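You operate a simulated robot arm through the tools that you are given. There is no shell and no other tool. Be economical: measure what you need, move in short steps, check, and stop when the job is done.

Carry out the task below with a simulated robot arm. There is one attempt and no reset: what you move stays moved.

TASK
Take the long stake and put it on the fence stand top. Fetch the sawdust shaker and stand it on the butt end of the potting table. Take the double daisy and leave it on top of the round presser. Open the table drawer, take the garlic clove from the inside of the table drawer and leave it in the dustpan and shut the drawer again. Put the clay saucer on the butt end of the potting table. Put the floor rag on top of the clear cover. Do these in any order. Set down upright: long stake, sawdust shaker, double daisy.

It is judged by the outcome, as a careful person would: the job done as asked, and still so three seconds after it is handed in. It fails if anything else is knocked over, pushed out of place, dropped, spilled or broken. A push-on lid holds only when it is set on centred and level and pressed home; a screw cap is set on level and turned clockwise until tight.

THE ROBOT
A 7-joint arm with a two-finger parallel gripper on a trunk, on a base that drives. Base frame: it is fixed to the floor where the robot stands at the start and does not move with it; the origin is under the middle of the robot, x ahead of it, y to its left, z up. Readings come in m, degrees, newtons and seconds.
With the tool pointing down near the work surface it reaches from about 0.14 to 0.44 m from the robot's upright axis, wherever it stands. Its first joint turns from -166.0 to 166.0 degrees. Places, roughly: butt end of the potting table [-0.7, -3.8, 0.8]; clay saucer (13x13x3 cm) [-1.5, -3.7, 0.9]; clear cover (24x17x10 cm) [-0.9, -3.7, 0.9]; double daisy (4x5x8 cm) [-0.6, -1.1, 1.3]; dustpan (23x27x12 cm) [1, -3.6, 0.4]; fence stand top (100x18 cm) [2.44, -2.46, 0.8]; floor rag (12x9x7 cm) [1, -3.7, 0.4]; garlic clove (4x4x4 cm) [-0.9, -3.7, 0.7]; long stake (4x4x22 cm) [0.6, 0, 1.3]; round presser (7x7x9 cm) [-1.4, -3.7, 0.9]; sawdust shaker [0.75, -1.5, 1.25]; table drawer [-0.8, -3.7, 0.8]. Payload 3.4 kg.
The TCP is the grasp point between the finger pads, 0.03 m short of the fingertips. In the tool frame z runs along the fingers and y along their closing line. Largest opening 0.094 m; finger width 0.028, thickness 0.01; the body of the gripper, 0.05 by 0.096 m, starts 0.055 m behind the TCP.
Orientation is told as [roll, pitch, yaw] about the base's x, y, z axes, in that order, counted from this pose: with the fingers straight down and closing along the base's y, the tool's x points along the base's -x, its y along +y and its z along -z.

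THE INTERFACE
- The arm moves only by the tool drive_tool. Its argument "motion" is one flat list of numbers, 7 for each row, row after row: the shift along the tool's x, y, z in mm, then the turn, a rotation vector about the tool's x, y, z in rad, then the gripper command, from -1 (shut) to 1 (fully open), values between in proportion. In form: [x, y, z, rx, ry, rz, jaw, x, y, z, rx, ry, rz, jaw, ...]. A call has 1 to 8 rows; each row is the pose to reach, as a shift and turn from the pose commanded when the call began, along the tool's axes at that moment. Rows are played at 5 a second. More than 0.05 m and 8.6 degrees between two rows, or a gripper value outside its range, and nothing of the call is played. A pose out of reach is approached as far as the arm can. The call stops where the force on the tool passes 40 N (or 10 N more than at its start, if that is more) or the arm is blocked; 0.2 s more then pass. Each finger travels about 0.072 m/s and halts on what it meets, pressing with about 40 N; the grip force reading is that of the motor and also rises with nothing between the fingers. The clock runs only during rows and for 0.2 s after the last one: add rows that repeat a pose to give the fingers time. The reply holds the time, the measured pose of the TCP, the force on the tool along the base axes, the opening and the grip force, in the units named above and with some noise, with the torque about the TCP (base axes, N m) and any sound that the robot's microphone picked up.
- Cameras (640 x 400 px; columns grow to the right, rows downward): "scene" is now at [0.0242, 0.1236, 1.6075]; the picture's right is [-0.32, -0.95, 0.00], its down [-0.48, 0.16, -0.86] and it looks along [0.82, -0.28, -0.50] (base axes); focal length 290 px, centre (320, 200). "wrist" rides on the gripper at [0.076, 0.014, -0.103] in the tool frame; the picture's right is [-0.18, 0.98, 0.00], its down [-0.75, -0.14, -0.64] and it looks along [-0.63, -0.12, 0.77] (tool axes); focal length 243 px, centre (320, 200).
- snapshot(camera): a new picture of that camera. It takes no simulated time.
- move_column(by): slides the trunk up (or, below 0, down) by that many m; the arm and the scene camera ride with it, the base frame stays. It gives what a move gives, with no picture.
- steer(legs): drives the robot by 1 to 6 legs, each [ahead, left, turn to the left] in m, m and degrees, along the robot's own axes; the way and the turn of a leg run together, so that a leg with both is an arc; at most 1.5 m and 180 degrees a leg. The arm and the cameras ride along, it lands a little off, and it stops where it bumps. It gives what a move gives.
- head_to(pan, tilt): turns the head with the scene camera to pan (to the left, within 155 degrees either way) and tilt (down, from -29 to 69), counted from straight ahead of the robot. It gives what a move gives.
- probe_pixels(camera, pixels): for up to 12 pixels [column, row] of the newest picture of that camera ("zoom" is the newest enlarged one), the place [x, y, z] in the base frame of the surface seen there, good to about 0.002 m. It takes no simulated time.
- enlarge(camera, box): a new picture of the part [left, top, right, bottom] of that camera's present view, enlarged. It takes no simulated time.
- sign_off(): hands the job in; it is judged then, once.

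Go step by step. Measure first, check grasps and placings, and put right what went wrong. The budget is 138 turns and 162 pictures, counting those below and the enlarged ones. Unless the task says otherwise, let go and move clear before handing in, and close with one line.

The tools are called after ">>>" by a JSON object that holds its "op" and its "data". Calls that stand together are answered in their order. drive_tool: Moves the arm, as the interface text tells. Its arguments: {"type":"object","properties":{"motion":{"type":"array","items":{"type":"number"}}},"required":["motion"]} The other tools are called the same way: move_column (by) slides the trunk up or down; steer (legs) drives the base; head_to (pan, tilt) turns the head that bears the scene camera; snapshot (camera) takes a picture; probe_pixels (camera, pixels) gives the place of the surface under pixels of a picture; enlarge (camera, box) takes an enlarged picture of a part of a camera's view; sign_off () hands the job in.

At the start:

```text
time: 0.0
ee_pos: [0.266, 0.0936, 1.3845]
tool_rot: [0.1, 0.0, 0.1]
contact_force: [-0.4, 0.4, -0.4]
wrist_torque: [-0.04, -0.03, 0.01]
grip_width: 0.0942
grip_force: 0.0
trunk travel left (down, up): [-0.25, 0.136]
robot x, y, heading: [-0.0017, 0.0001, -0.1]
head pan, tilt: [-18.7, 30.1]
```

scene: 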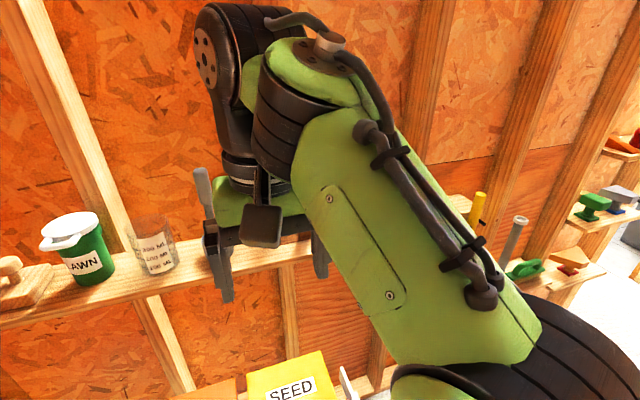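
wrist: 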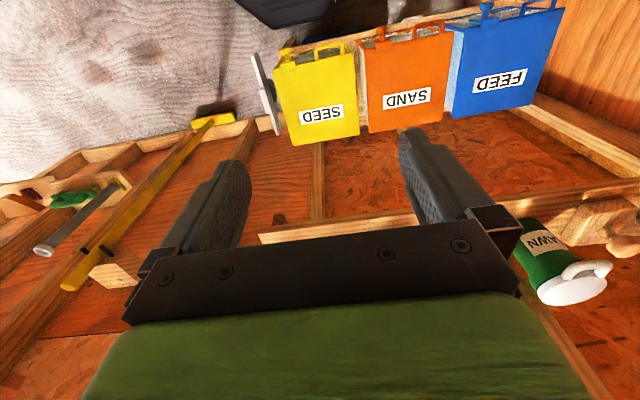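

The first pictures show a shelf along the wall with a jar and a beaker, and the arm blocks much of the view. I'll look around to find the stake and the shelves.

>>> {"op": "head_to", "data": {"pan": -50, "tilt": 25}}

>>> {"op": "snapshot", "data": {"camera": "scene"}}

>>> {"op": "head_to", "data": {"pan": -110, "tilt": 25}}

>>> {"op": "snapshot", "data": {"camera": "scene"}}

>>> {"op": "head_to", "data": {"pan": 20, "tilt": 30}}

>>> {"op": "snapshot", "data": {"camera": "scene"}}

```text
time: 1.0
ee_pos: [0.2656, 0.0937, 1.385]
tool_rot: [0.1, 0.1, 0.0]
contact_force: [0.1, 0.6, -0.8]
wrist_torque: [-0.03, -0.01, -0.03]
grip_width: 0.0941
grip_force: 0.1
trunk travel left (down, up): [-0.25, 0.136]
robot x, y, heading: [0.0011, -0.0008, 0.2]
head pan, tilt: [-50.0, 25.0]
```

```text
159 pictures are left
```

scene: 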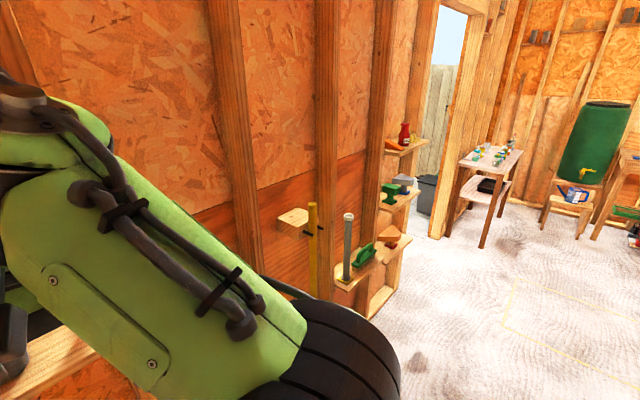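

```text
time: 2.3
ee_pos: [0.2672, 0.0942, 1.3852]
tool_rot: [0.0, 0.0, 0.0]
contact_force: [0.0, 0.1, 0.2]
wrist_torque: [-0.01, -0.01, 0.0]
grip_width: 0.094
grip_force: 0.0
trunk travel left (down, up): [-0.25, 0.136]
robot x, y, heading: [-0.0011, 0.0012, -0.1]
head pan, tilt: [-110.0, 25.0]
```

```text
158 pictures are left
```

scene: 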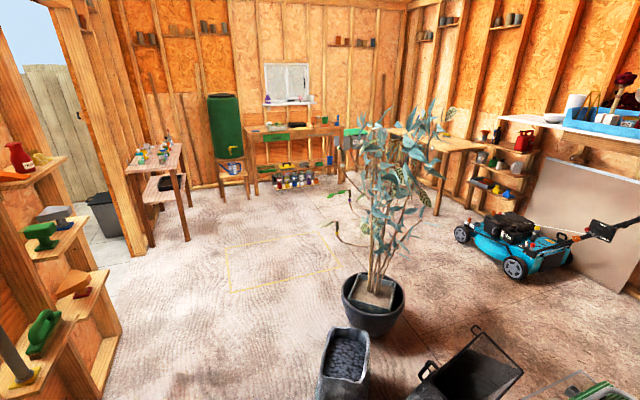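

```text
time: 4.4
ee_pos: [0.2665, 0.0939, 1.3867]
tool_rot: [-0.1, 0.0, -0.1]
contact_force: [0.2, -0.1, 0.6]
wrist_torque: [-0.01, -0.01, 0.02]
grip_width: 0.0942
grip_force: 0.1
trunk travel left (down, up): [-0.25, 0.136]
robot x, y, heading: [0.0022, -0.0005, 0.1]
head pan, tilt: [20.0, 30.0]
```

```text
157 pictures are left
```

scene: 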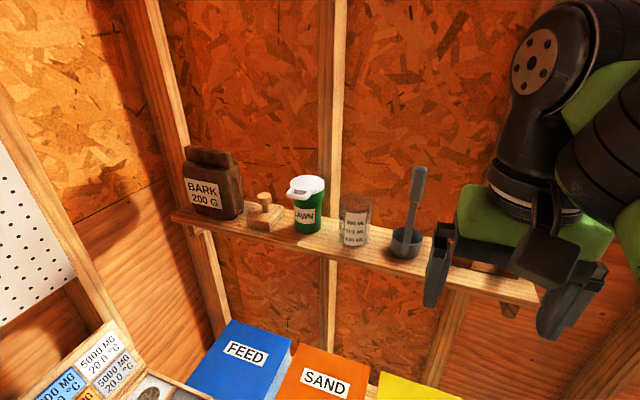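

The shelf holds a dark cup with a grey handle, and there is a yellow rod and a grey rod further right. I'll probe those to tell which is the long stake.

>>> {"op": "head_to", "data": {"pan": -45, "tilt": 35}}

>>> {"op": "snapshot", "data": {"camera": "scene"}}

>>> {"op": "probe_pixels", "data": {"camera": "wrist", "pixels": [[70, 285], [200, 125], [150, 180], [45, 248], [115, 185], [330, 225], [530, 225], [585, 285]]}}

```text
time: 5.7
ee_pos: [0.2659, 0.0933, 1.3852]
tool_rot: [0.0, -0.1, 0.0]
contact_force: [-0.2, 0.4, -0.1]
wrist_torque: [0.03, -0.02, -0.03]
grip_width: 0.094
grip_force: 0.0
trunk travel left (down, up): [-0.25, 0.136]
robot x, y, heading: [0.0012, -0.0029, -0.1]
head pan, tilt: [-45.0, 35.0]
```

```text
156 pictures are left
```

scene: 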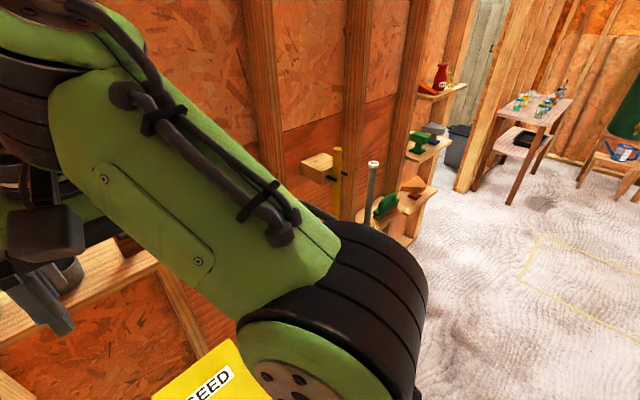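

```text
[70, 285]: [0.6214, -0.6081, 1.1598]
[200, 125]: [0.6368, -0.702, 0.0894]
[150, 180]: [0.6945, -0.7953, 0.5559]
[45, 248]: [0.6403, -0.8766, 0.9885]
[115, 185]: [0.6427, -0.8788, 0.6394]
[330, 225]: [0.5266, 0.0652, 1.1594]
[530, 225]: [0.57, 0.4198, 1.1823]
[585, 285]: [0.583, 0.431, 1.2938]
```

The yellow rod at (0.62,-0.61) stands on the floor, so it isn't the stake. I'll look at the shelf around y=0 to find it.

>>> {"op": "head_to", "data": {"pan": 10, "tilt": 35}}

>>> {"op": "snapshot", "data": {"camera": "scene"}}

>>> {"op": "snapshot", "data": {"camera": "wrist"}}

```text
time: 7.0
ee_pos: [0.2664, 0.0936, 1.3858]
tool_rot: [0.0, 0.0, -0.1]
contact_force: [-0.1, -0.5, -0.3]
wrist_torque: [0.02, 0.04, 0.02]
grip_width: 0.0939
grip_force: 0.0
trunk travel left (down, up): [-0.25, 0.136]
robot x, y, heading: [-0.0012, -0.0007, 0.0]
head pan, tilt: [10.0, 35.0]
```

```text
155 pictures are left
```

scene: 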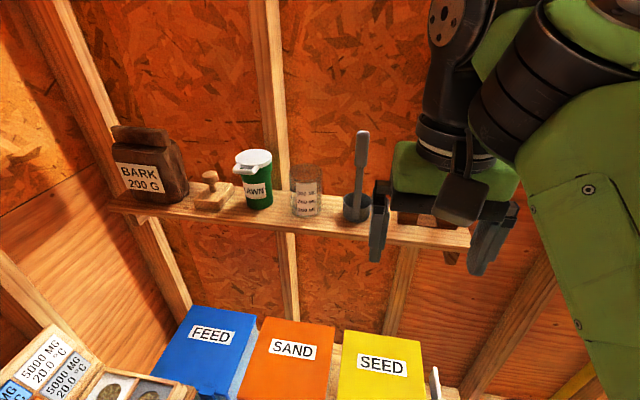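

```text
154 pictures are left
```

wrist: 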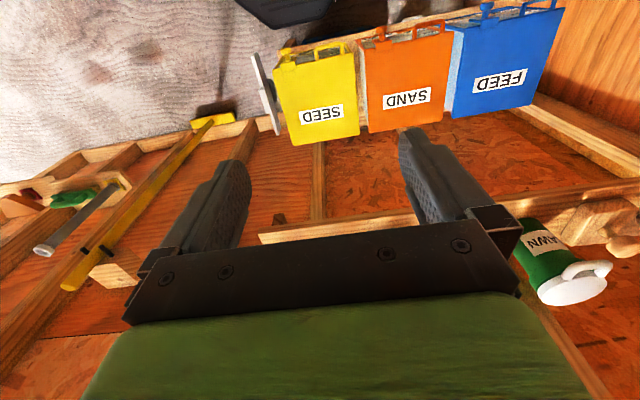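

The gripper hides the shelf at y≈0. I'll swing the arm right, clear of the shelf, and look again.

>>> {"op": "drive_tool", "data": {"motion": [0, -50, 0, 0, 0, 0, 1, 0, -100, 0, 0, 0, 0, 1, 0, -150, 0, 0, 0, 0, 1, 0, -200, 0, 0, 0, 0, 1, 0, -250, 0, 0, 0, 0, 1, 0, -300, 0, 0, 0, 0, 1]}}

>>> {"op": "head_to", "data": {"pan": 0, "tilt": 30}}

>>> {"op": "snapshot", "data": {"camera": "scene"}}

>>> {"op": "snapshot", "data": {"camera": "wrist"}}

```text
time: 7.5
ee_pos: [0.2666, 0.0376, 1.3863]
tool_rot: [0.4, -0.7, -2.1]
contact_force: [7.2, 3.7, -8.1]
wrist_torque: [-0.51, 0.13, -0.35]
grip_width: 0.094
grip_force: 0.0
trunk travel left (down, up): [-0.25, 0.136]
robot x, y, heading: [-0.0005, -0.0009, -0.0]
head pan, tilt: [10.0, 35.0]
stopped in row 2: the force on the tool passed its limit at 116 N (the readings are from after the stop); the commanded pose is now the measured one
```

```text
time: 8.2
ee_pos: [0.267, 0.0373, 1.3862]
tool_rot: [0.3, -0.6, -2.1]
contact_force: [5.6, 8.2, -10.3]
wrist_torque: [-1.09, -0.05, -0.73]
grip_width: 0.0941
grip_force: 0.1
trunk travel left (down, up): [-0.25, 0.136]
robot x, y, heading: [0.0009, -0.005, -0.2]
head pan, tilt: [0.0, 30.0]
```

```text
153 pictures are left
```

scene: 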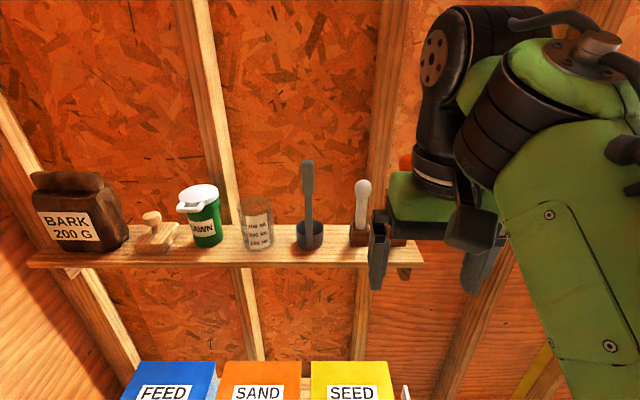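

```text
152 pictures are left
```

wrist: 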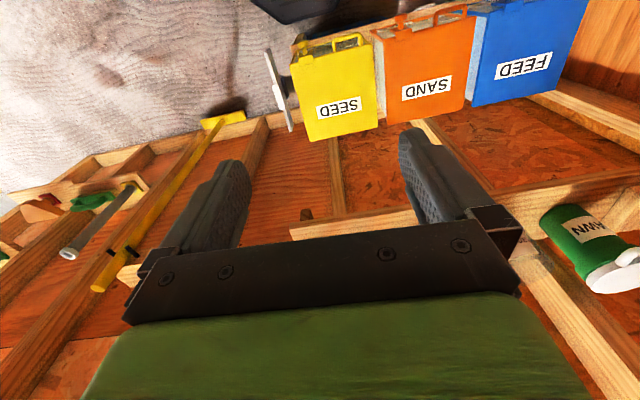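

The move stopped at 116 N, most likely the gripper meeting the robot's own forearm. A grey rod in a brown block at pixel (362,200) and something orange behind the gripper have come into view. I'll back off the contact and check what is behind the base before driving back.

>>> {"op": "drive_tool", "data": {"motion": [0, 30, 0, 0, 0, 0, 1, 0, 70, 0, 0, 0, 0, 1]}}

>>> {"op": "head_to", "data": {"pan": 155, "tilt": 45}}

>>> {"op": "snapshot", "data": {"camera": "scene"}}

>>> {"op": "head_to", "data": {"pan": -150, "tilt": 40}}

>>> {"op": "snapshot", "data": {"camera": "scene"}}

```text
time: 8.8
ee_pos: [0.2709, 0.109, 1.3852]
tool_rot: [0.2, -0.5, -2.0]
contact_force: [0.2, 0.6, -0.3]
wrist_torque: [-0.04, 0.04, 0.0]
grip_width: 0.0942
grip_force: 0.0
trunk travel left (down, up): [-0.25, 0.136]
robot x, y, heading: [0.0005, 0.0016, -0.2]
head pan, tilt: [0.0, 30.0]
```

```text
time: 11.2
ee_pos: [0.2688, 0.1074, 1.3864]
tool_rot: [0.3, -0.6, -2.1]
contact_force: [0.5, -0.4, 0.5]
wrist_torque: [0.02, -0.01, 0.0]
grip_width: 0.094
grip_force: 0.0
trunk travel left (down, up): [-0.25, 0.136]
robot x, y, heading: [-0.0017, 0.0004, -0.0]
head pan, tilt: [154.7, 45.0]
```

```text
151 pictures are left
```

scene: 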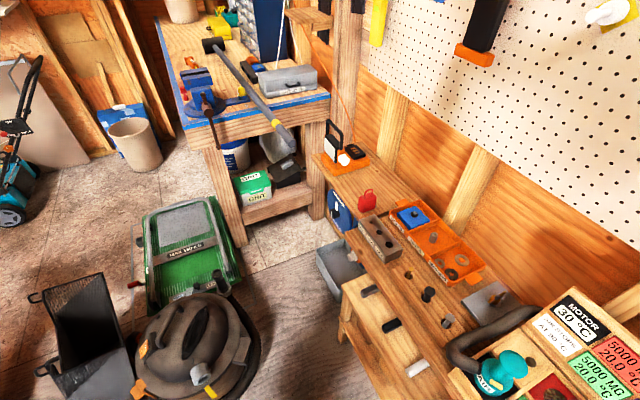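

```text
time: 15.3
ee_pos: [0.2698, 0.1068, 1.3866]
tool_rot: [0.3, -0.6, -2.1]
contact_force: [-0.6, -0.7, -0.3]
wrist_torque: [-0.04, 0.0, 0.0]
grip_width: 0.0937
grip_force: 0.0
trunk travel left (down, up): [-0.25, 0.136]
robot x, y, heading: [-0.0023, 0.0, 0.0]
head pan, tilt: [-150.0, 40.0]
```

```text
150 pictures are left
```

scene: 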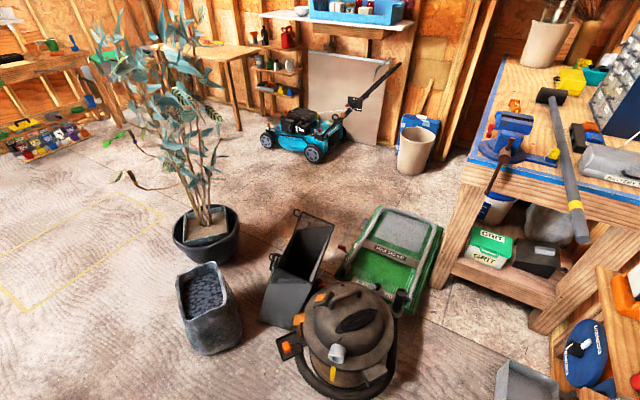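

Behind the base there are a shop vac, a bin, a grey bucket and a potted plant. I'll probe their positions so I can plan driving routes.

>>> {"op": "probe_pixels", "data": {"camera": "scene", "pixels": [[340, 300], [390, 360], [300, 370], [240, 330], [180, 310], [205, 235], [230, 230], [265, 290], [145, 205], [20, 310], [90, 395], [320, 150]]}}

>>> {"op": "head_to", "data": {"pan": -80, "tilt": 40}}

>>> {"op": "snapshot", "data": {"camera": "scene"}}

```text
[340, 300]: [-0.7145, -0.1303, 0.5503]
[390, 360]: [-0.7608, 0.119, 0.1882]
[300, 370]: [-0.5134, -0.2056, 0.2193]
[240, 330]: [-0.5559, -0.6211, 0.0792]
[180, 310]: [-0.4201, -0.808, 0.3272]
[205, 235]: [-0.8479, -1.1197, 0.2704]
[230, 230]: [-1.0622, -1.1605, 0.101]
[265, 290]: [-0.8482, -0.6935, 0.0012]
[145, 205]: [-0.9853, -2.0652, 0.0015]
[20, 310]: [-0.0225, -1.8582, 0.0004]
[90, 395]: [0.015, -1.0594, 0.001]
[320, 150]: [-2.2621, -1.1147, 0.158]
```

```text
time: 16.7
ee_pos: [0.2689, 0.1083, 1.387]
tool_rot: [0.4, -0.5, -1.9]
contact_force: [0.8, -0.4, -1.0]
wrist_torque: [0.0, 0.0, 0.02]
grip_width: 0.094
grip_force: 0.1
trunk travel left (down, up): [-0.25, 0.136]
robot x, y, heading: [-0.0009, 0.0009, 0.1]
head pan, tilt: [-80.0, 40.0]
```

```text
149 pictures are left
```

scene: 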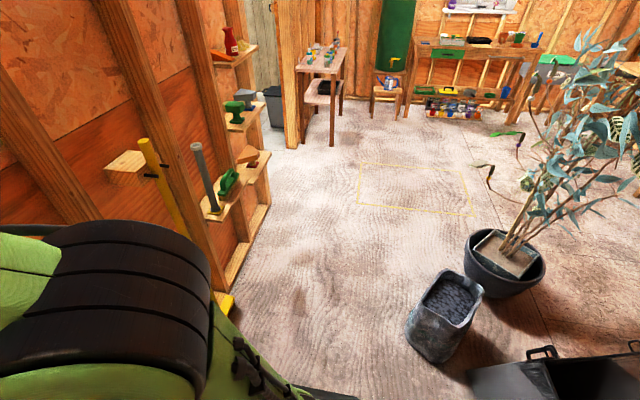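

Free floor starts around y=-1, to the right of the robot. I'll lift the gripper and move it left so I can see the shelf end near y=0.

>>> {"op": "drive_tool", "data": {"motion": [0, 40, -30, 0, 0, 0, 1, 0, 80, -60, 0, 0, 0, 1, 0, 120, -90, 0, 0, 0, 1, 0, 150, -120, 0, 0, 0, 1, 0, 190, -120, 0, 0, 0, 1]}}

>>> {"op": "head_to", "data": {"pan": -10, "tilt": 35}}

>>> {"op": "snapshot", "data": {"camera": "scene"}}

>>> {"op": "snapshot", "data": {"camera": "wrist"}}

```text
time: 17.9
ee_pos: [0.2251, 0.2087, 1.383]
tool_rot: [0.4, -0.8, -2.1]
contact_force: [-0.1, 0.4, -0.2]
wrist_torque: [0.03, 0.01, -0.03]
grip_width: 0.0941
grip_force: 0.0
out of reach, approached as far as the arm can: row 1, 2, 3, 4, 5
trunk travel left (down, up): [-0.25, 0.136]
robot x, y, heading: [-0.0011, 0.0, -0.0]
head pan, tilt: [-80.0, 40.0]
```

```text
time: 19.3
ee_pos: [0.2277, 0.2063, 1.3824]
tool_rot: [0.4, -0.7, -2.0]
contact_force: [0.0, -0.7, -0.2]
wrist_torque: [0.04, 0.02, -0.01]
grip_width: 0.0939
grip_force: 0.0
trunk travel left (down, up): [-0.25, 0.136]
robot x, y, heading: [0.001, 0.0014, -0.1]
head pan, tilt: [-10.0, 35.0]
```

```text
148 pictures are left
```

scene: 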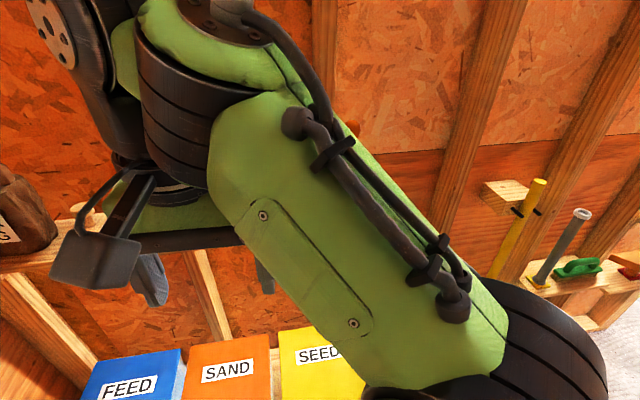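

```text
147 pictures are left
```

wrist: 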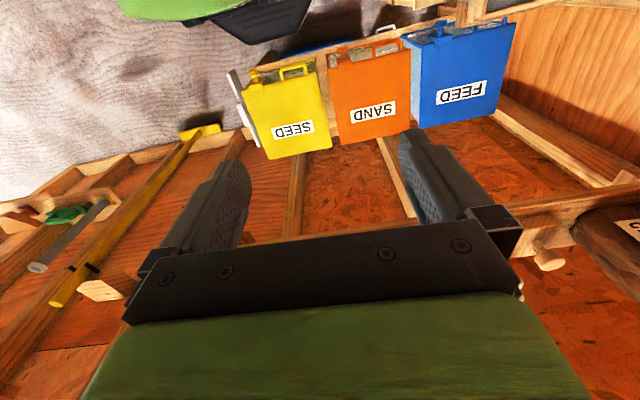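

The forearm still blocks y≈0. I'll turn the base 45° right and look left past the arm.

>>> {"op": "steer", "data": {"legs": [[0, 0, -45]]}}

>>> {"op": "head_to", "data": {"pan": 42, "tilt": 30}}

>>> {"op": "snapshot", "data": {"camera": "scene"}}

```text
time: 21.8
ee_pos: [0.307, -0.0177, 1.3828]
tool_rot: [0.3, -0.7, -47.5]
contact_force: [-0.3, 0.2, 0.3]
wrist_torque: [0.0, -0.06, 0.01]
grip_width: 0.0942
grip_force: 0.1
trunk travel left (down, up): [-0.25, 0.136]
robot x, y, heading: [0.0013, -0.0025, -45.7]
head pan, tilt: [-10.0, 35.0]
```

```text
time: 23.0
ee_pos: [0.3068, -0.018, 1.3834]
tool_rot: [0.4, -0.8, -47.6]
contact_force: [-0.3, -0.8, 0.0]
wrist_torque: [-0.02, -0.01, -0.01]
grip_width: 0.0941
grip_force: 0.1
trunk travel left (down, up): [-0.25, 0.136]
robot x, y, heading: [-0.0023, -0.0024, -45.8]
head pan, tilt: [42.0, 30.0]
```

```text
146 pictures are left
```

scene: 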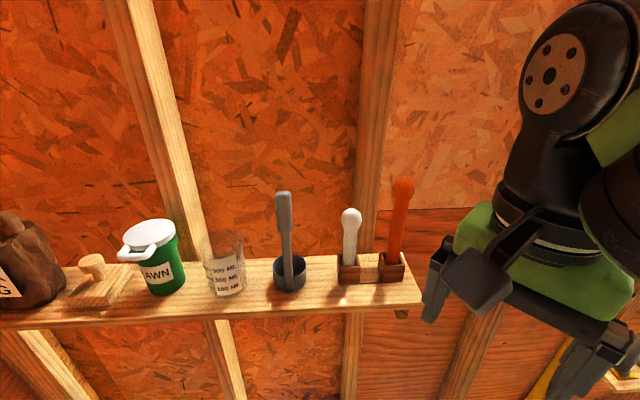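

Now there are two stakes in wooden sockets: a short pale one at (351,240) and a long orange one at (397,230). I'll enlarge that part and probe it.

>>> {"op": "enlarge", "data": {"camera": "scene", "box": [250, 160, 450, 320]}}

>>> {"op": "probe_pixels", "data": {"camera": "scene", "pixels": [[404, 181], [404, 188], [394, 250], [392, 262], [390, 280], [404, 270], [351, 215], [350, 260], [348, 275], [330, 290], [415, 300], [345, 310]]}}

```text
2.50 times, centred on (350, 240) of scene
```

zoom: 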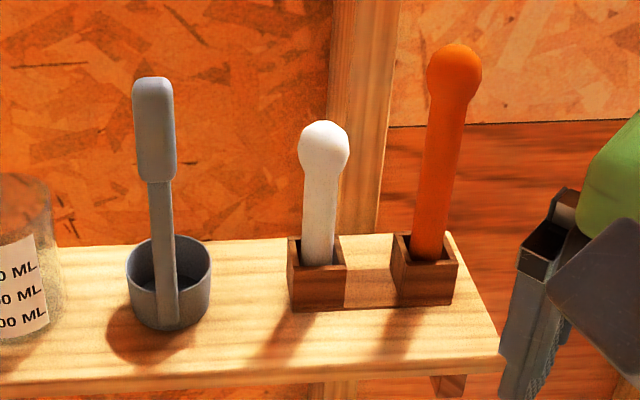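

```text
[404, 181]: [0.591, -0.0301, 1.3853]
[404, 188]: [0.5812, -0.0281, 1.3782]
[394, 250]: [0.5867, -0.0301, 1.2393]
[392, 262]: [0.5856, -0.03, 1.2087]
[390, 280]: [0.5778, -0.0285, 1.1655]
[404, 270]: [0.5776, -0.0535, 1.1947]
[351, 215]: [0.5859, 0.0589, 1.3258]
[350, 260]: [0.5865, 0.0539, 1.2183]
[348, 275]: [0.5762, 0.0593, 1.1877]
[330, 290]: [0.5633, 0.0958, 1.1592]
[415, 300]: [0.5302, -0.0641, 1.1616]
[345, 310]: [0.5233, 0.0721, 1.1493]
```

The orange stake stands in its socket with its axis at about (0.60,-0.03), top z 1.39 and socket top 1.21. A horizontal grasp on the shaft looks best, so I'll rotate the tool to horizontal while pushing it out into free space along the present heading.

>>> {"op": "drive_tool", "data": {"motion": [-25, 0, 0, 0, -0.148, 0, 1, -50, 0, 0, 0, -0.296, 0, 1, -75, 0, 10, 0, -0.444, 0, 1, -100, 0, 20, 0, -0.592, 0, 1, -125, 0, 30, 0, -0.74, 0, 1, -150, 0, 40, 0, -0.888, 0, 1, -175, 0, 50, 0, -1.036, 0, 1, -200, 0, 60, 0, -1.184, 0, 1]}}

>>> {"op": "snapshot", "data": {"camera": "scene"}}

```text
time: 24.8
ee_pos: [0.4425, -0.1697, 1.3251]
tool_rot: [1.4, -68.5, -49.3]
contact_force: [-0.4, -0.6, 0.1]
wrist_torque: [-0.01, 0.01, 0.02]
grip_width: 0.0937
grip_force: 0.1
out of reach, approached as far as the arm can: row 4
trunk travel left (down, up): [-0.25, 0.136]
robot x, y, heading: [-0.0004, -0.0009, -45.7]
head pan, tilt: [42.0, 30.0]
```

```text
144 pictures are left
```

scene: 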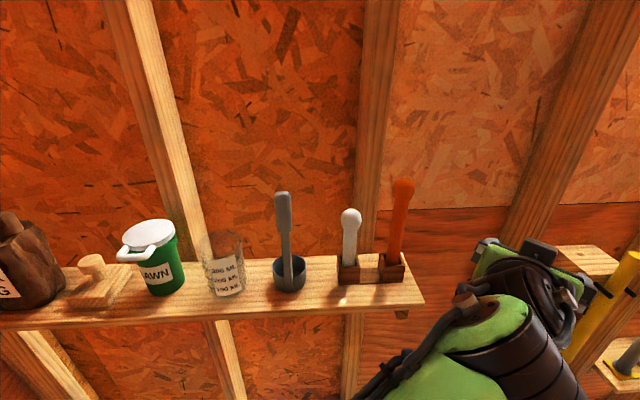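

The tool is nearly horizontal and the stakes are now visible. I'll finish levelling it and bring it in front of the robot.

>>> {"op": "drive_tool", "data": {"motion": [0, -40, 0, 0, -0.125, 0, 1, 0, -80, 0, 0, -0.25, 0, 1, 0, -120, 0, 0, -0.375, 0, 1, 0, -150, 0, 0, -0.375, 0, 0.4, 0, -180, 0, 0, -0.375, 0, 0.3]}}

>>> {"op": "snapshot", "data": {"camera": "scene"}}

>>> {"op": "snapshot", "data": {"camera": "wrist"}}

```text
time: 26.1
ee_pos: [0.3235, -0.2672, 1.3291]
tool_rot: [-104.8, -79.3, 55.0]
contact_force: [-0.2, -0.1, -1.0]
wrist_torque: [-0.04, -0.01, 0.02]
grip_width: 0.0612
grip_force: 0.1
trunk travel left (down, up): [-0.25, 0.136]
robot x, y, heading: [-0.0019, 0.0007, -45.8]
head pan, tilt: [42.0, 30.0]
stopped in row 5: the arm was blocked; the commanded pose is now the measured one
```

```text
143 pictures are left
```

scene: 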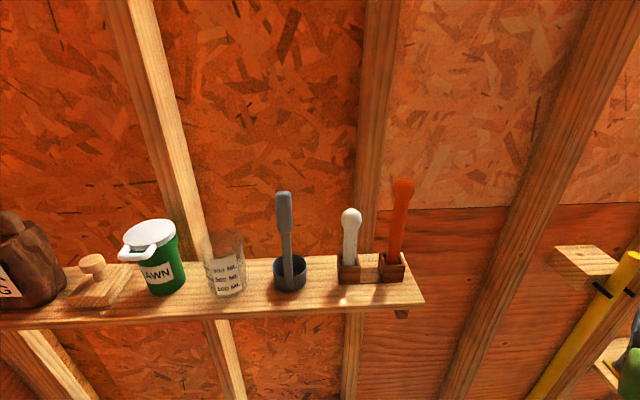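

```text
142 pictures are left
```

wrist: 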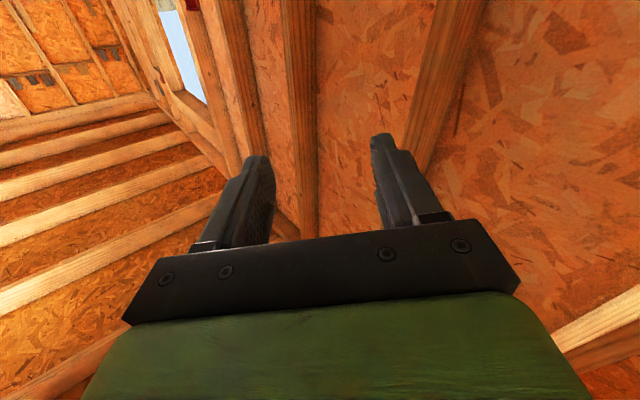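

The arm stopped short of the robot's right side, and the tool is about level but rolled 10°. I'll correct the roll, shift back left, then turn the base to face the shelf.

>>> {"op": "drive_tool", "data": {"motion": [0, 30, 0, 0, 0.02, 0.09, 0.3, 0, 60, 0, 0, 0.047, 0.18, 0.3]}}

>>> {"op": "steer", "data": {"legs": [[0, 0, 48]]}}

>>> {"op": "head_to", "data": {"pan": 0, "tilt": 40}}

>>> {"op": "snapshot", "data": {"camera": "scene"}}

```text
time: 26.9
ee_pos: [0.355, -0.2509, 1.3189]
tool_rot: [69.9, -88.3, -122.6]
contact_force: [-0.6, 0.0, 0.0]
wrist_torque: [-0.01, 0.04, -0.01]
grip_width: 0.0608
grip_force: 0.1
trunk travel left (down, up): [-0.25, 0.136]
robot x, y, heading: [-0.0013, -0.0003, -45.5]
head pan, tilt: [42.0, 30.0]
stopped in row 2: the arm was blocked; the commanded pose is now the measured one
```

```text
time: 29.5
ee_pos: [0.4214, 0.1011, 1.3187]
tool_rot: [70.3, -88.2, -74.2]
contact_force: [-0.1, 0.9, -0.4]
wrist_torque: [0.01, 0.01, 0.02]
grip_width: 0.0613
grip_force: 0.2
trunk travel left (down, up): [-0.25, 0.136]
robot x, y, heading: [-0.0001, -0.0034, 3.5]
head pan, tilt: [42.0, 30.0]
```

```text
time: 30.6
ee_pos: [0.4226, 0.1017, 1.3183]
tool_rot: [70.0, -88.3, -74.0]
contact_force: [-0.6, 0.6, 1.1]
wrist_torque: [0.02, -0.01, 0.01]
grip_width: 0.0611
grip_force: 0.0
trunk travel left (down, up): [-0.25, 0.136]
robot x, y, heading: [0.0, 0.0, 3.0]
head pan, tilt: [0.0, 40.0]
```

```text
141 pictures are left
```

scene: 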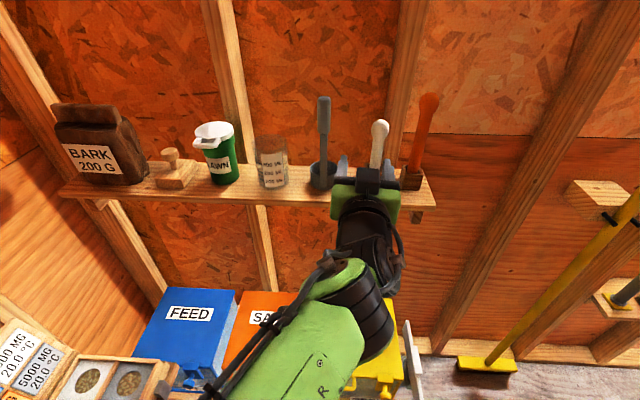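

The tool is level at (0.423,0.102,1.318), pointing near yaw -4°. I'll shift the base right 0.135 m to line up with the orange stake.

>>> {"op": "steer", "data": {"legs": [[0, -0.14, 0]]}}

>>> {"op": "snapshot", "data": {"camera": "scene"}}

>>> {"op": "snapshot", "data": {"camera": "wrist"}}

```text
time: 31.9
ee_pos: [0.429, -0.0418, 1.318]
tool_rot: [70.7, -88.2, -74.8]
contact_force: [0.2, -0.2, -0.3]
wrist_torque: [0.01, -0.02, 0.06]
grip_width: 0.061
grip_force: 0.1
trunk travel left (down, up): [-0.25, 0.136]
robot x, y, heading: [0.0071, -0.1389, 3.1]
head pan, tilt: [0.0, 40.0]
```

```text
140 pictures are left
```

scene: 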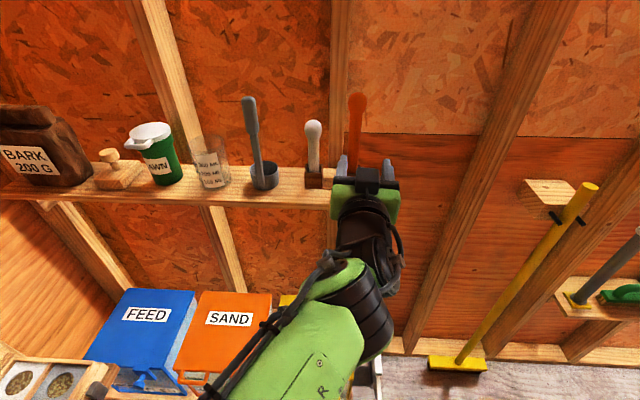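

```text
139 pictures are left
```

wrist: 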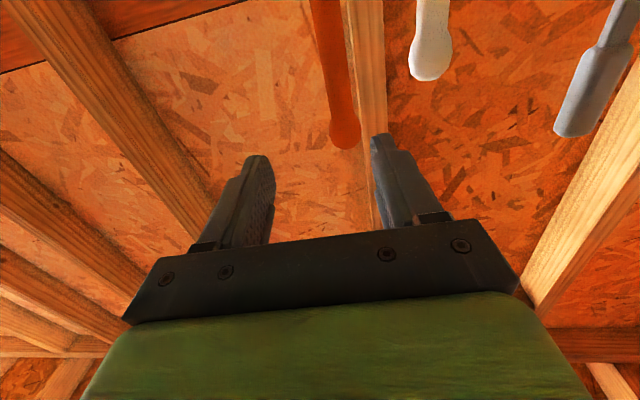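

The stake sits towards the left finger in the wrist view, at (345,120). I'll correct sideways and height and advance partway.

>>> {"op": "drive_tool", "data": {"motion": [8, 10, 20, 0, 0, 0, 0.3, 16, 20, 50, 0, 0, 0, 0.3, 16, 20, 90, 0, 0, 0, 0.3]}}

>>> {"op": "snapshot", "data": {"camera": "wrist"}}

>>> {"op": "snapshot", "data": {"camera": "scene"}}

>>> {"op": "probe_pixels", "data": {"camera": "wrist", "pixels": [[330, 60], [320, 30]]}}

```text
time: 32.7
ee_pos: [0.521, -0.0252, 1.3007]
tool_rot: [68.4, -88.2, -72.4]
contact_force: [1.0, 0.4, -0.2]
wrist_torque: [0.02, -0.01, 0.03]
grip_width: 0.0614
grip_force: 0.0
trunk travel left (down, up): [-0.25, 0.136]
robot x, y, heading: [0.011, -0.1387, 3.1]
head pan, tilt: [0.0, 40.0]
```

```text
138 pictures are left
```

wrist: 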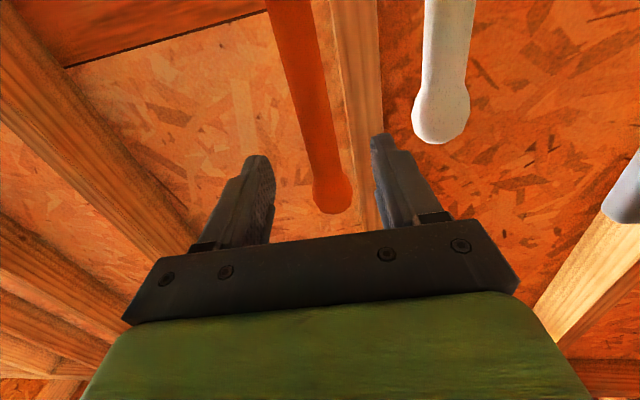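

```text
137 pictures are left
```

scene: 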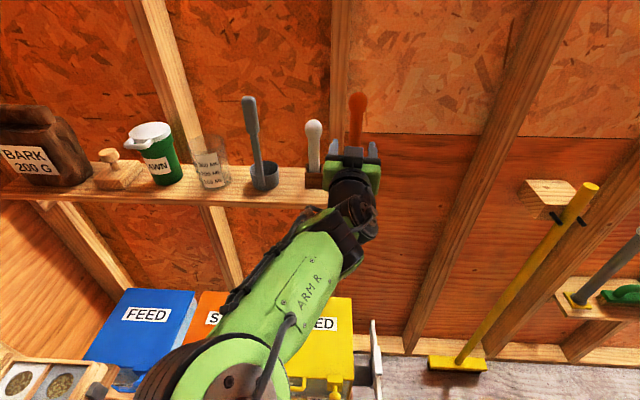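

```text
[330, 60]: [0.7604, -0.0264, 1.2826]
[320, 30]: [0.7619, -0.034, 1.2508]
```

The stake lies between the fingers at (310,120). I'll probe it to refine the alignment.

>>> {"op": "probe_pixels", "data": {"camera": "wrist", "pixels": [[298, 60], [310, 110], [333, 190], [288, 20]]}}

```text
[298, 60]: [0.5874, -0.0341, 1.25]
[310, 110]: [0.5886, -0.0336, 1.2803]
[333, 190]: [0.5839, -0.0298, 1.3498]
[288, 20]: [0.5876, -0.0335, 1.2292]
```

The axis is at (0.602,-0.034), so I'll advance 80 mm, close, and check.

>>> {"op": "drive_tool", "data": {"motion": [0, -3, 40, 0, 0, 0, 0.3, 0, -3, 80, 0, 0, 0, 0.3, 0, -3, 80, 0, 0, 0, -0.2, 0, -3, 80, 0, 0, 0, -1, 0, -3, 80, 0, 0, 0, -1]}}

>>> {"op": "snapshot", "data": {"camera": "wrist"}}

```text
time: 33.9
ee_pos: [0.5997, -0.0346, 1.2999]
tool_rot: [73.3, -88.3, -77.4]
contact_force: [1.3, -0.1, 2.9]
wrist_torque: [-0.05, -0.14, 0.02]
grip_width: 0.0292
grip_force: 40.3
trunk travel left (down, up): [-0.25, 0.136]
robot x, y, heading: [0.0066, -0.1411, 3.1]
head pan, tilt: [0.0, 40.0]
```

```text
136 pictures are left
```

wrist: 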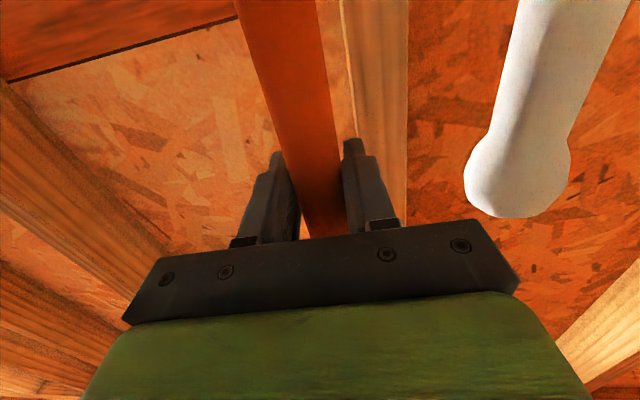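

The stake is gripped at 29 mm. I'll lift straight up with the column and then look.

>>> {"op": "move_column", "data": {"by": 0.1}}

>>> {"op": "snapshot", "data": {"camera": "scene"}}

```text
time: 35.2
ee_pos: [0.601, -0.0353, 1.3999]
tool_rot: [69.5, -88.2, -73.6]
contact_force: [0.2, -0.5, -1.6]
wrist_torque: [0.02, 0.01, -0.01]
grip_width: 0.0293
grip_force: 40.1
trunk travel left (down, up): [-0.35, 0.036]
robot x, y, heading: [0.0093, -0.14, 3.2]
head pan, tilt: [0.0, 40.0]
```

```text
135 pictures are left
```

scene: 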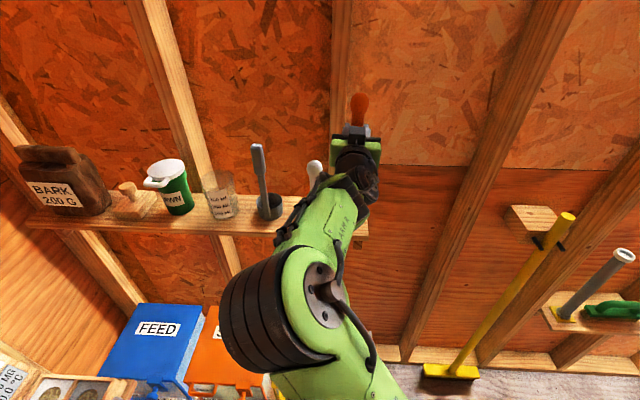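

The stake is clear of its socket. I'll retract the arm, turn right towards the open floor, and look at the way to the fence stand.

>>> {"op": "drive_tool", "data": {"motion": [0, 0, -45, 0, 0, 0, -1, 0, 0, -90, 0, 0, 0, -1, 0, 0, -135, 0, 0, 0, -1, 0, 0, -180, 0, 0, 0, -1]}}

>>> {"op": "steer", "data": {"legs": [[0, 0, -93]]}}

>>> {"op": "steer", "data": {"legs": [[0.9, 0.1, 0]]}}

>>> {"op": "head_to", "data": {"pan": 35, "tilt": 20}}

>>> {"op": "snapshot", "data": {"camera": "scene"}}

>>> {"op": "head_to", "data": {"pan": -20, "tilt": 20}}

>>> {"op": "snapshot", "data": {"camera": "scene"}}

```text
time: 36.2
ee_pos: [0.4169, -0.0183, 1.4023]
tool_rot: [72.6, -88.2, -76.7]
contact_force: [0.5, 0.9, -0.2]
wrist_torque: [-0.01, 0.03, 0.02]
grip_width: 0.0293
grip_force: 40.0
trunk travel left (down, up): [-0.35, 0.036]
robot x, y, heading: [0.0076, -0.1427, 2.9]
head pan, tilt: [0.0, 40.0]
```

```text
time: 40.5
ee_pos: [0.1197, -0.5544, 1.401]
tool_rot: [70.1, -88.4, -165.6]
contact_force: [-0.8, -0.5, -1.3]
wrist_torque: [0.01, 0.03, 0.01]
grip_width: 0.0293
grip_force: 40.0
trunk travel left (down, up): [-0.35, 0.036]
robot x, y, heading: [0.0063, -0.1404, -88.4]
head pan, tilt: [0.0, 40.0]
```

```text
time: 45.3
ee_pos: [0.2538, -1.4476, 1.4018]
tool_rot: [69.7, -88.3, -164.7]
contact_force: [-0.1, -0.1, -2.1]
wrist_torque: [-0.02, 0.0, 0.01]
grip_width: 0.0292
grip_force: 40.1
trunk travel left (down, up): [-0.35, 0.036]
robot x, y, heading: [0.1366, -1.0365, -87.9]
head pan, tilt: [0.0, 40.0]
```

```text
time: 46.3
ee_pos: [0.2533, -1.4483, 1.4011]
tool_rot: [69.9, -88.3, -164.9]
contact_force: [-0.4, 0.1, -1.5]
wrist_torque: [0.01, -0.02, 0.0]
grip_width: 0.0294
grip_force: 40.2
trunk travel left (down, up): [-0.35, 0.036]
robot x, y, heading: [0.1407, -1.0323, -88.1]
head pan, tilt: [35.0, 20.0]
```

```text
134 pictures are left
```

scene: 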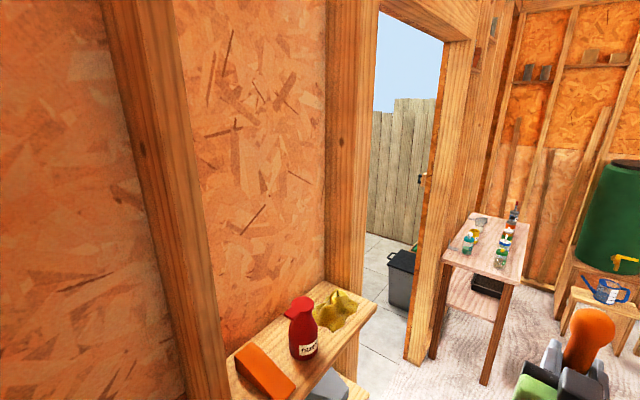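

```text
time: 47.5
ee_pos: [0.2542, -1.4482, 1.4015]
tool_rot: [70.0, -88.3, -165.1]
contact_force: [0.1, 0.0, -1.7]
wrist_torque: [0.0, -0.01, 0.01]
grip_width: 0.0296
grip_force: 40.0
trunk travel left (down, up): [-0.35, 0.036]
robot x, y, heading: [0.1374, -1.0345, -88.0]
head pan, tilt: [-20.0, 20.0]
```

```text
133 pictures are left
```

scene: 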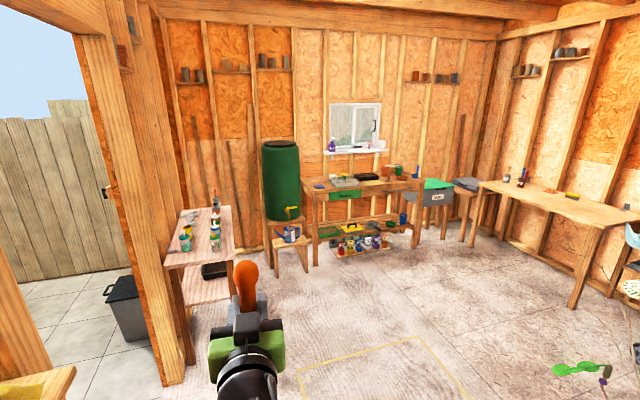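

The red bottle on the next shelf may be the shaker. The door opening lies left of the post at (140,250), so I'll probe the door geometry and the table.

>>> {"op": "probe_pixels", "data": {"camera": "scene", "pixels": [[172, 380], [120, 345], [20, 390], [190, 362], [165, 265], [60, 370], [235, 240], [350, 370], [60, 250], [125, 300], [300, 320], [345, 190]]}}

>>> {"op": "head_to", "data": {"pan": 50, "tilt": 45}}

>>> {"op": "snapshot", "data": {"camera": "scene"}}

```text
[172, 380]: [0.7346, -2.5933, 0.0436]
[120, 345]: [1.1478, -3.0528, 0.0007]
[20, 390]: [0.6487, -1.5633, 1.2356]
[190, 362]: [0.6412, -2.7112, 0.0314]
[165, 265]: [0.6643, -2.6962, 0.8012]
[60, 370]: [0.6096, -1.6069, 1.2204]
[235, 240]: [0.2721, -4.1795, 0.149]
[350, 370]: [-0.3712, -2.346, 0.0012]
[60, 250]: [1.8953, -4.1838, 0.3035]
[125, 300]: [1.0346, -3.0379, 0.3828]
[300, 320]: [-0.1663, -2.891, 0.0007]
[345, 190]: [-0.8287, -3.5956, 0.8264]
```

```text
time: 48.9
ee_pos: [0.2541, -1.4493, 1.4008]
tool_rot: [70.2, -88.3, -165.1]
contact_force: [-0.2, 0.0, -1.7]
wrist_torque: [-0.01, 0.0, -0.01]
grip_width: 0.0293
grip_force: 39.9
trunk travel left (down, up): [-0.35, 0.036]
robot x, y, heading: [0.1402, -1.0352, -87.9]
head pan, tilt: [50.0, 45.0]
```

```text
132 pictures are left
```

scene: 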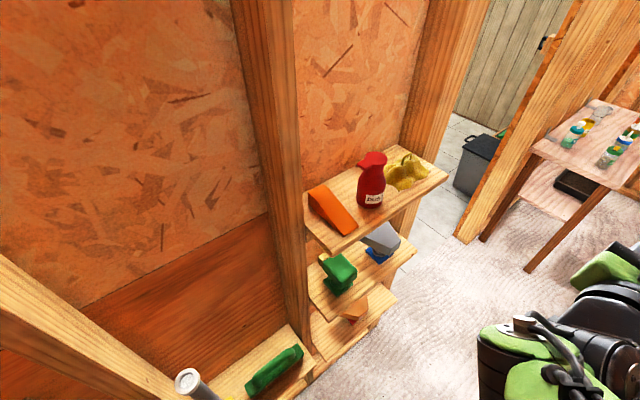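

The red shaker on the top shelf matches (0.75,-1.5). I'll probe the door's near post and the shelf and shaker details.

>>> {"op": "probe_pixels", "data": {"camera": "scene", "pixels": [[440, 140], [455, 60], [372, 155], [368, 180], [365, 204], [330, 210], [405, 170], [440, 180], [375, 310], [470, 235], [430, 240], [400, 330]]}}

>>> {"op": "enlarge", "data": {"camera": "scene", "box": [300, 130, 460, 230]}}

```text
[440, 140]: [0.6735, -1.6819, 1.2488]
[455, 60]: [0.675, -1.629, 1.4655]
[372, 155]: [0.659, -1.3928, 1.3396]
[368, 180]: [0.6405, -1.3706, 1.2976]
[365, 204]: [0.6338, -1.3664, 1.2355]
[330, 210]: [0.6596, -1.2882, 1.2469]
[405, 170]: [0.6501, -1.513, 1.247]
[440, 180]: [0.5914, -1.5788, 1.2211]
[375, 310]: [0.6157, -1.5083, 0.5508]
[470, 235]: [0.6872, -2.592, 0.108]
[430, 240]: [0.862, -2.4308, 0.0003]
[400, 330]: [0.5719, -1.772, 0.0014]
```

```text
4.00 times, centred on (380, 180) of scene
```

zoom: 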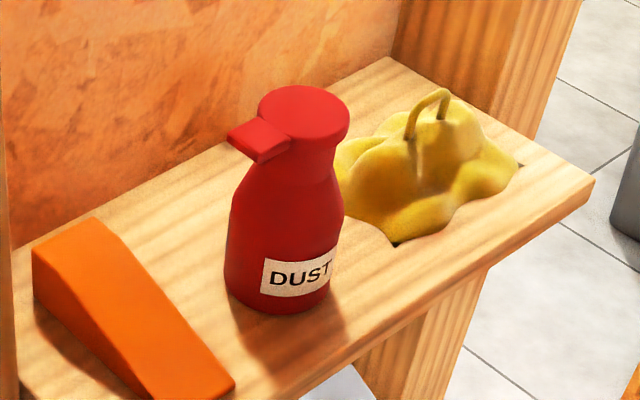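

The label reads DUST, so that is the sawdust shaker, and I'll get it on the next trip. The doorway spans y about -1.72 to -2.58 at x≈0.7; I'll drive to face it.

>>> {"op": "steer", "data": {"legs": [[0.87, -0.17, 0], [0, 0, 88]]}}

>>> {"op": "head_to", "data": {"pan": 0, "tilt": 25}}

>>> {"op": "snapshot", "data": {"camera": "scene"}}

```text
time: 57.3
ee_pos: [0.4211, -1.812, 1.4028]
tool_rot: [70.2, -88.4, -78.2]
contact_force: [-0.3, 0.1, -1.1]
wrist_torque: [-0.01, -0.04, 0.01]
grip_width: 0.0289
grip_force: 40.0
trunk travel left (down, up): [-0.35, 0.036]
robot x, y, heading: [-0.001, -1.9099, -1.0]
head pan, tilt: [50.0, 45.0]
```

```text
time: 58.5
ee_pos: [0.4206, -1.8127, 1.4014]
tool_rot: [70.2, -88.3, -78.1]
contact_force: [0.2, 0.7, -1.5]
wrist_torque: [0.0, -0.01, -0.01]
grip_width: 0.0289
grip_force: 40.0
trunk travel left (down, up): [-0.35, 0.036]
robot x, y, heading: [0.0039, -1.9065, -0.9]
head pan, tilt: [0.0, 25.0]
```

```text
130 pictures are left
```

scene: 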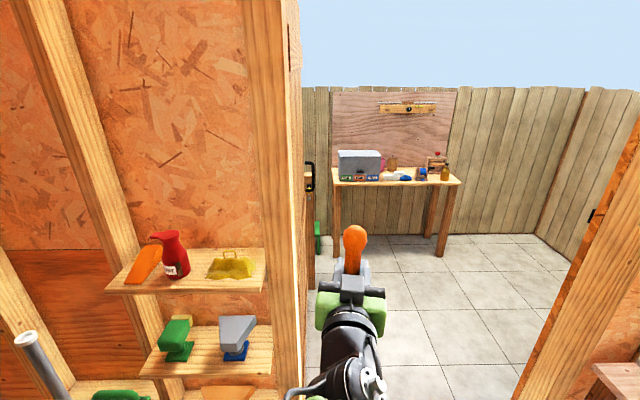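

The fence stand is visible outside at (395,175). I'll strafe right to the door's centre and drive through towards it.

>>> {"op": "steer", "data": {"legs": [[0, -0.25, 1], [0.9, 0, 0]]}}

>>> {"op": "snapshot", "data": {"camera": "scene"}}

```text
time: 64.8
ee_pos: [1.3372, -2.0327, 1.402]
tool_rot: [69.7, -88.2, -74.9]
contact_force: [-0.1, -0.4, -0.4]
wrist_torque: [0.02, -0.01, 0.0]
grip_width: 0.029
grip_force: 40.3
trunk travel left (down, up): [-0.35, 0.036]
robot x, y, heading: [0.9262, -2.1428, 2.0]
head pan, tilt: [0.0, 25.0]
```

```text
129 pictures are left
```

scene: 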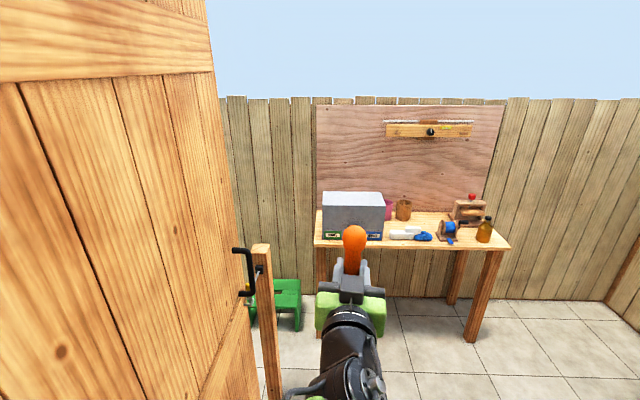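

The stand is ahead, its top holding a box, pots and tools. I'll enlarge to find free space.

>>> {"op": "enlarge", "data": {"camera": "scene", "box": [300, 170, 520, 270]}}

>>> {"op": "probe_pixels", "data": {"camera": "scene", "pixels": [[314, 243], [510, 246], [420, 245], [430, 220], [385, 230], [345, 235], [403, 208], [410, 236], [450, 236], [485, 232], [500, 235], [460, 215]]}}

```text
2.91 times, centred on (410, 220) of scene
```

zoom: 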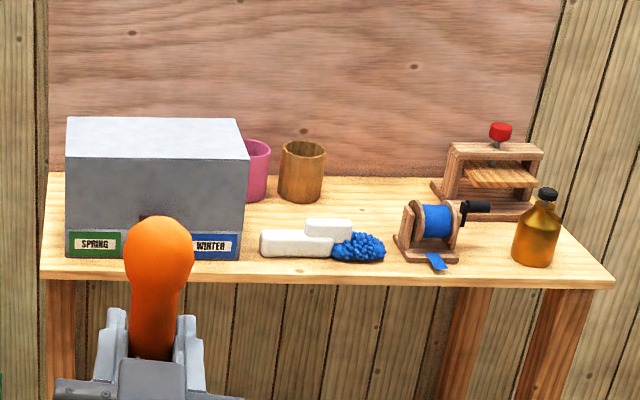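

```text
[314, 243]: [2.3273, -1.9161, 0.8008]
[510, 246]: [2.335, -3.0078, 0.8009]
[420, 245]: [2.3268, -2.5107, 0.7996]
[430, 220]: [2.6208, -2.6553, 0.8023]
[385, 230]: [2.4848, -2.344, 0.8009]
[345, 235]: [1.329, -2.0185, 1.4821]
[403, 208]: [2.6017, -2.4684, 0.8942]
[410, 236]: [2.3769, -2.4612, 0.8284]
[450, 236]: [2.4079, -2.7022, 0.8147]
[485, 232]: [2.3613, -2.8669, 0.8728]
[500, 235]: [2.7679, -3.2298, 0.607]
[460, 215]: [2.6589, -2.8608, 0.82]
```

There seems to be free space behind the brush, around zoom pixel (375,215). I'll probe there.

>>> {"op": "probe_pixels", "data": {"camera": "zoom", "pixels": [[375, 215], [350, 205], [400, 195], [265, 222], [320, 200], [350, 222], [435, 190], [330, 240], [385, 245], [400, 240], [440, 185], [412, 225]]}}

```text
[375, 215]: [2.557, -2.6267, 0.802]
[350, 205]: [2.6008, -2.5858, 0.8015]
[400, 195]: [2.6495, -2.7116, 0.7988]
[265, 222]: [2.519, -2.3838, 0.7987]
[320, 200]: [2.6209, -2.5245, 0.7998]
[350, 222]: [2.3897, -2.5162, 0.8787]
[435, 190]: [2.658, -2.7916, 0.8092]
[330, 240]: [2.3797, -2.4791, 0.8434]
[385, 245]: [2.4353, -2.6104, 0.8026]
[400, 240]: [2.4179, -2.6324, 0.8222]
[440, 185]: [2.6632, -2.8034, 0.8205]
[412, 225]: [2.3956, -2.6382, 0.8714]
```

Much of the front is occupied, but there is a gap between spool and bottle near zoom (487,245). I'll drive closer and look from there.

>>> {"op": "steer", "data": {"legs": [[0.65, 0, -2], [0, -0.7, 0]]}}

>>> {"op": "head_to", "data": {"pan": 5, "tilt": 45}}

>>> {"op": "snapshot", "data": {"camera": "scene"}}

```text
time: 71.9
ee_pos: [1.9922, -2.7474, 1.4019]
tool_rot: [70.1, -88.2, -79.4]
contact_force: [-0.2, 0.6, -1.0]
wrist_torque: [-0.01, -0.03, 0.05]
grip_width: 0.029
grip_force: 40.5
trunk travel left (down, up): [-0.35, 0.036]
robot x, y, heading: [1.5695, -2.8281, -2.1]
head pan, tilt: [0.0, 25.0]
```

```text
time: 72.7
ee_pos: [1.9939, -2.7464, 1.4021]
tool_rot: [69.8, -88.2, -79.1]
contact_force: [0.2, 0.8, -0.6]
wrist_torque: [0.0, 0.03, -0.02]
grip_width: 0.0286
grip_force: 40.3
trunk travel left (down, up): [-0.35, 0.036]
robot x, y, heading: [1.5704, -2.8305, -1.8]
head pan, tilt: [5.0, 45.0]
```

```text
127 pictures are left
```

scene: 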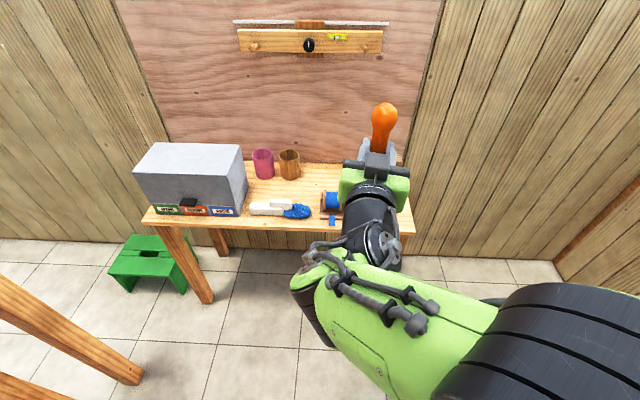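

The arm hides the right side. I'll enlarge the visible left half.

>>> {"op": "enlarge", "data": {"camera": "scene", "box": [190, 130, 350, 230]}}

>>> {"op": "probe_pixels", "data": {"camera": "scene", "pixels": [[262, 190], [280, 185], [310, 190], [310, 175], [250, 212], [270, 202], [285, 202], [300, 210], [264, 178], [290, 178], [240, 212], [285, 222]]}}

```text
4.00 times, centred on (270, 180) of scene
```

zoom: 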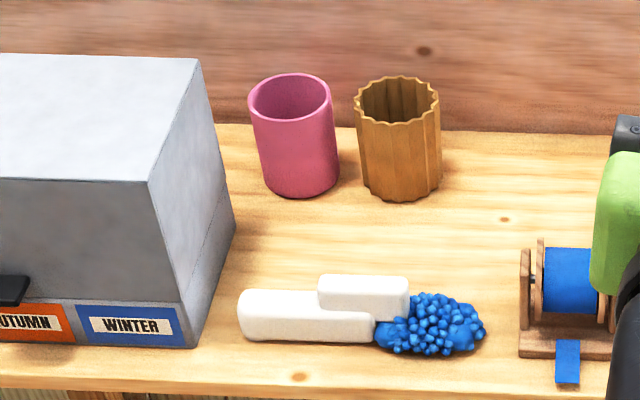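

```text
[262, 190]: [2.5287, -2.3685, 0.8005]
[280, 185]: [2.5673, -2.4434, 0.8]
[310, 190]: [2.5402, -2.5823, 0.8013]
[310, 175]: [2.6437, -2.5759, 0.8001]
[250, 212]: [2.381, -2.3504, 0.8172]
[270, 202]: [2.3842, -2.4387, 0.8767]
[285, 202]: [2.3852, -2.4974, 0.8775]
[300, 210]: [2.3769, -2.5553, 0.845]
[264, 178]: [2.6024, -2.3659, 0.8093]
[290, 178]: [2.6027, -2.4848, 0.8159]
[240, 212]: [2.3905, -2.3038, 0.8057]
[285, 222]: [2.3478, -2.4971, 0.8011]
```

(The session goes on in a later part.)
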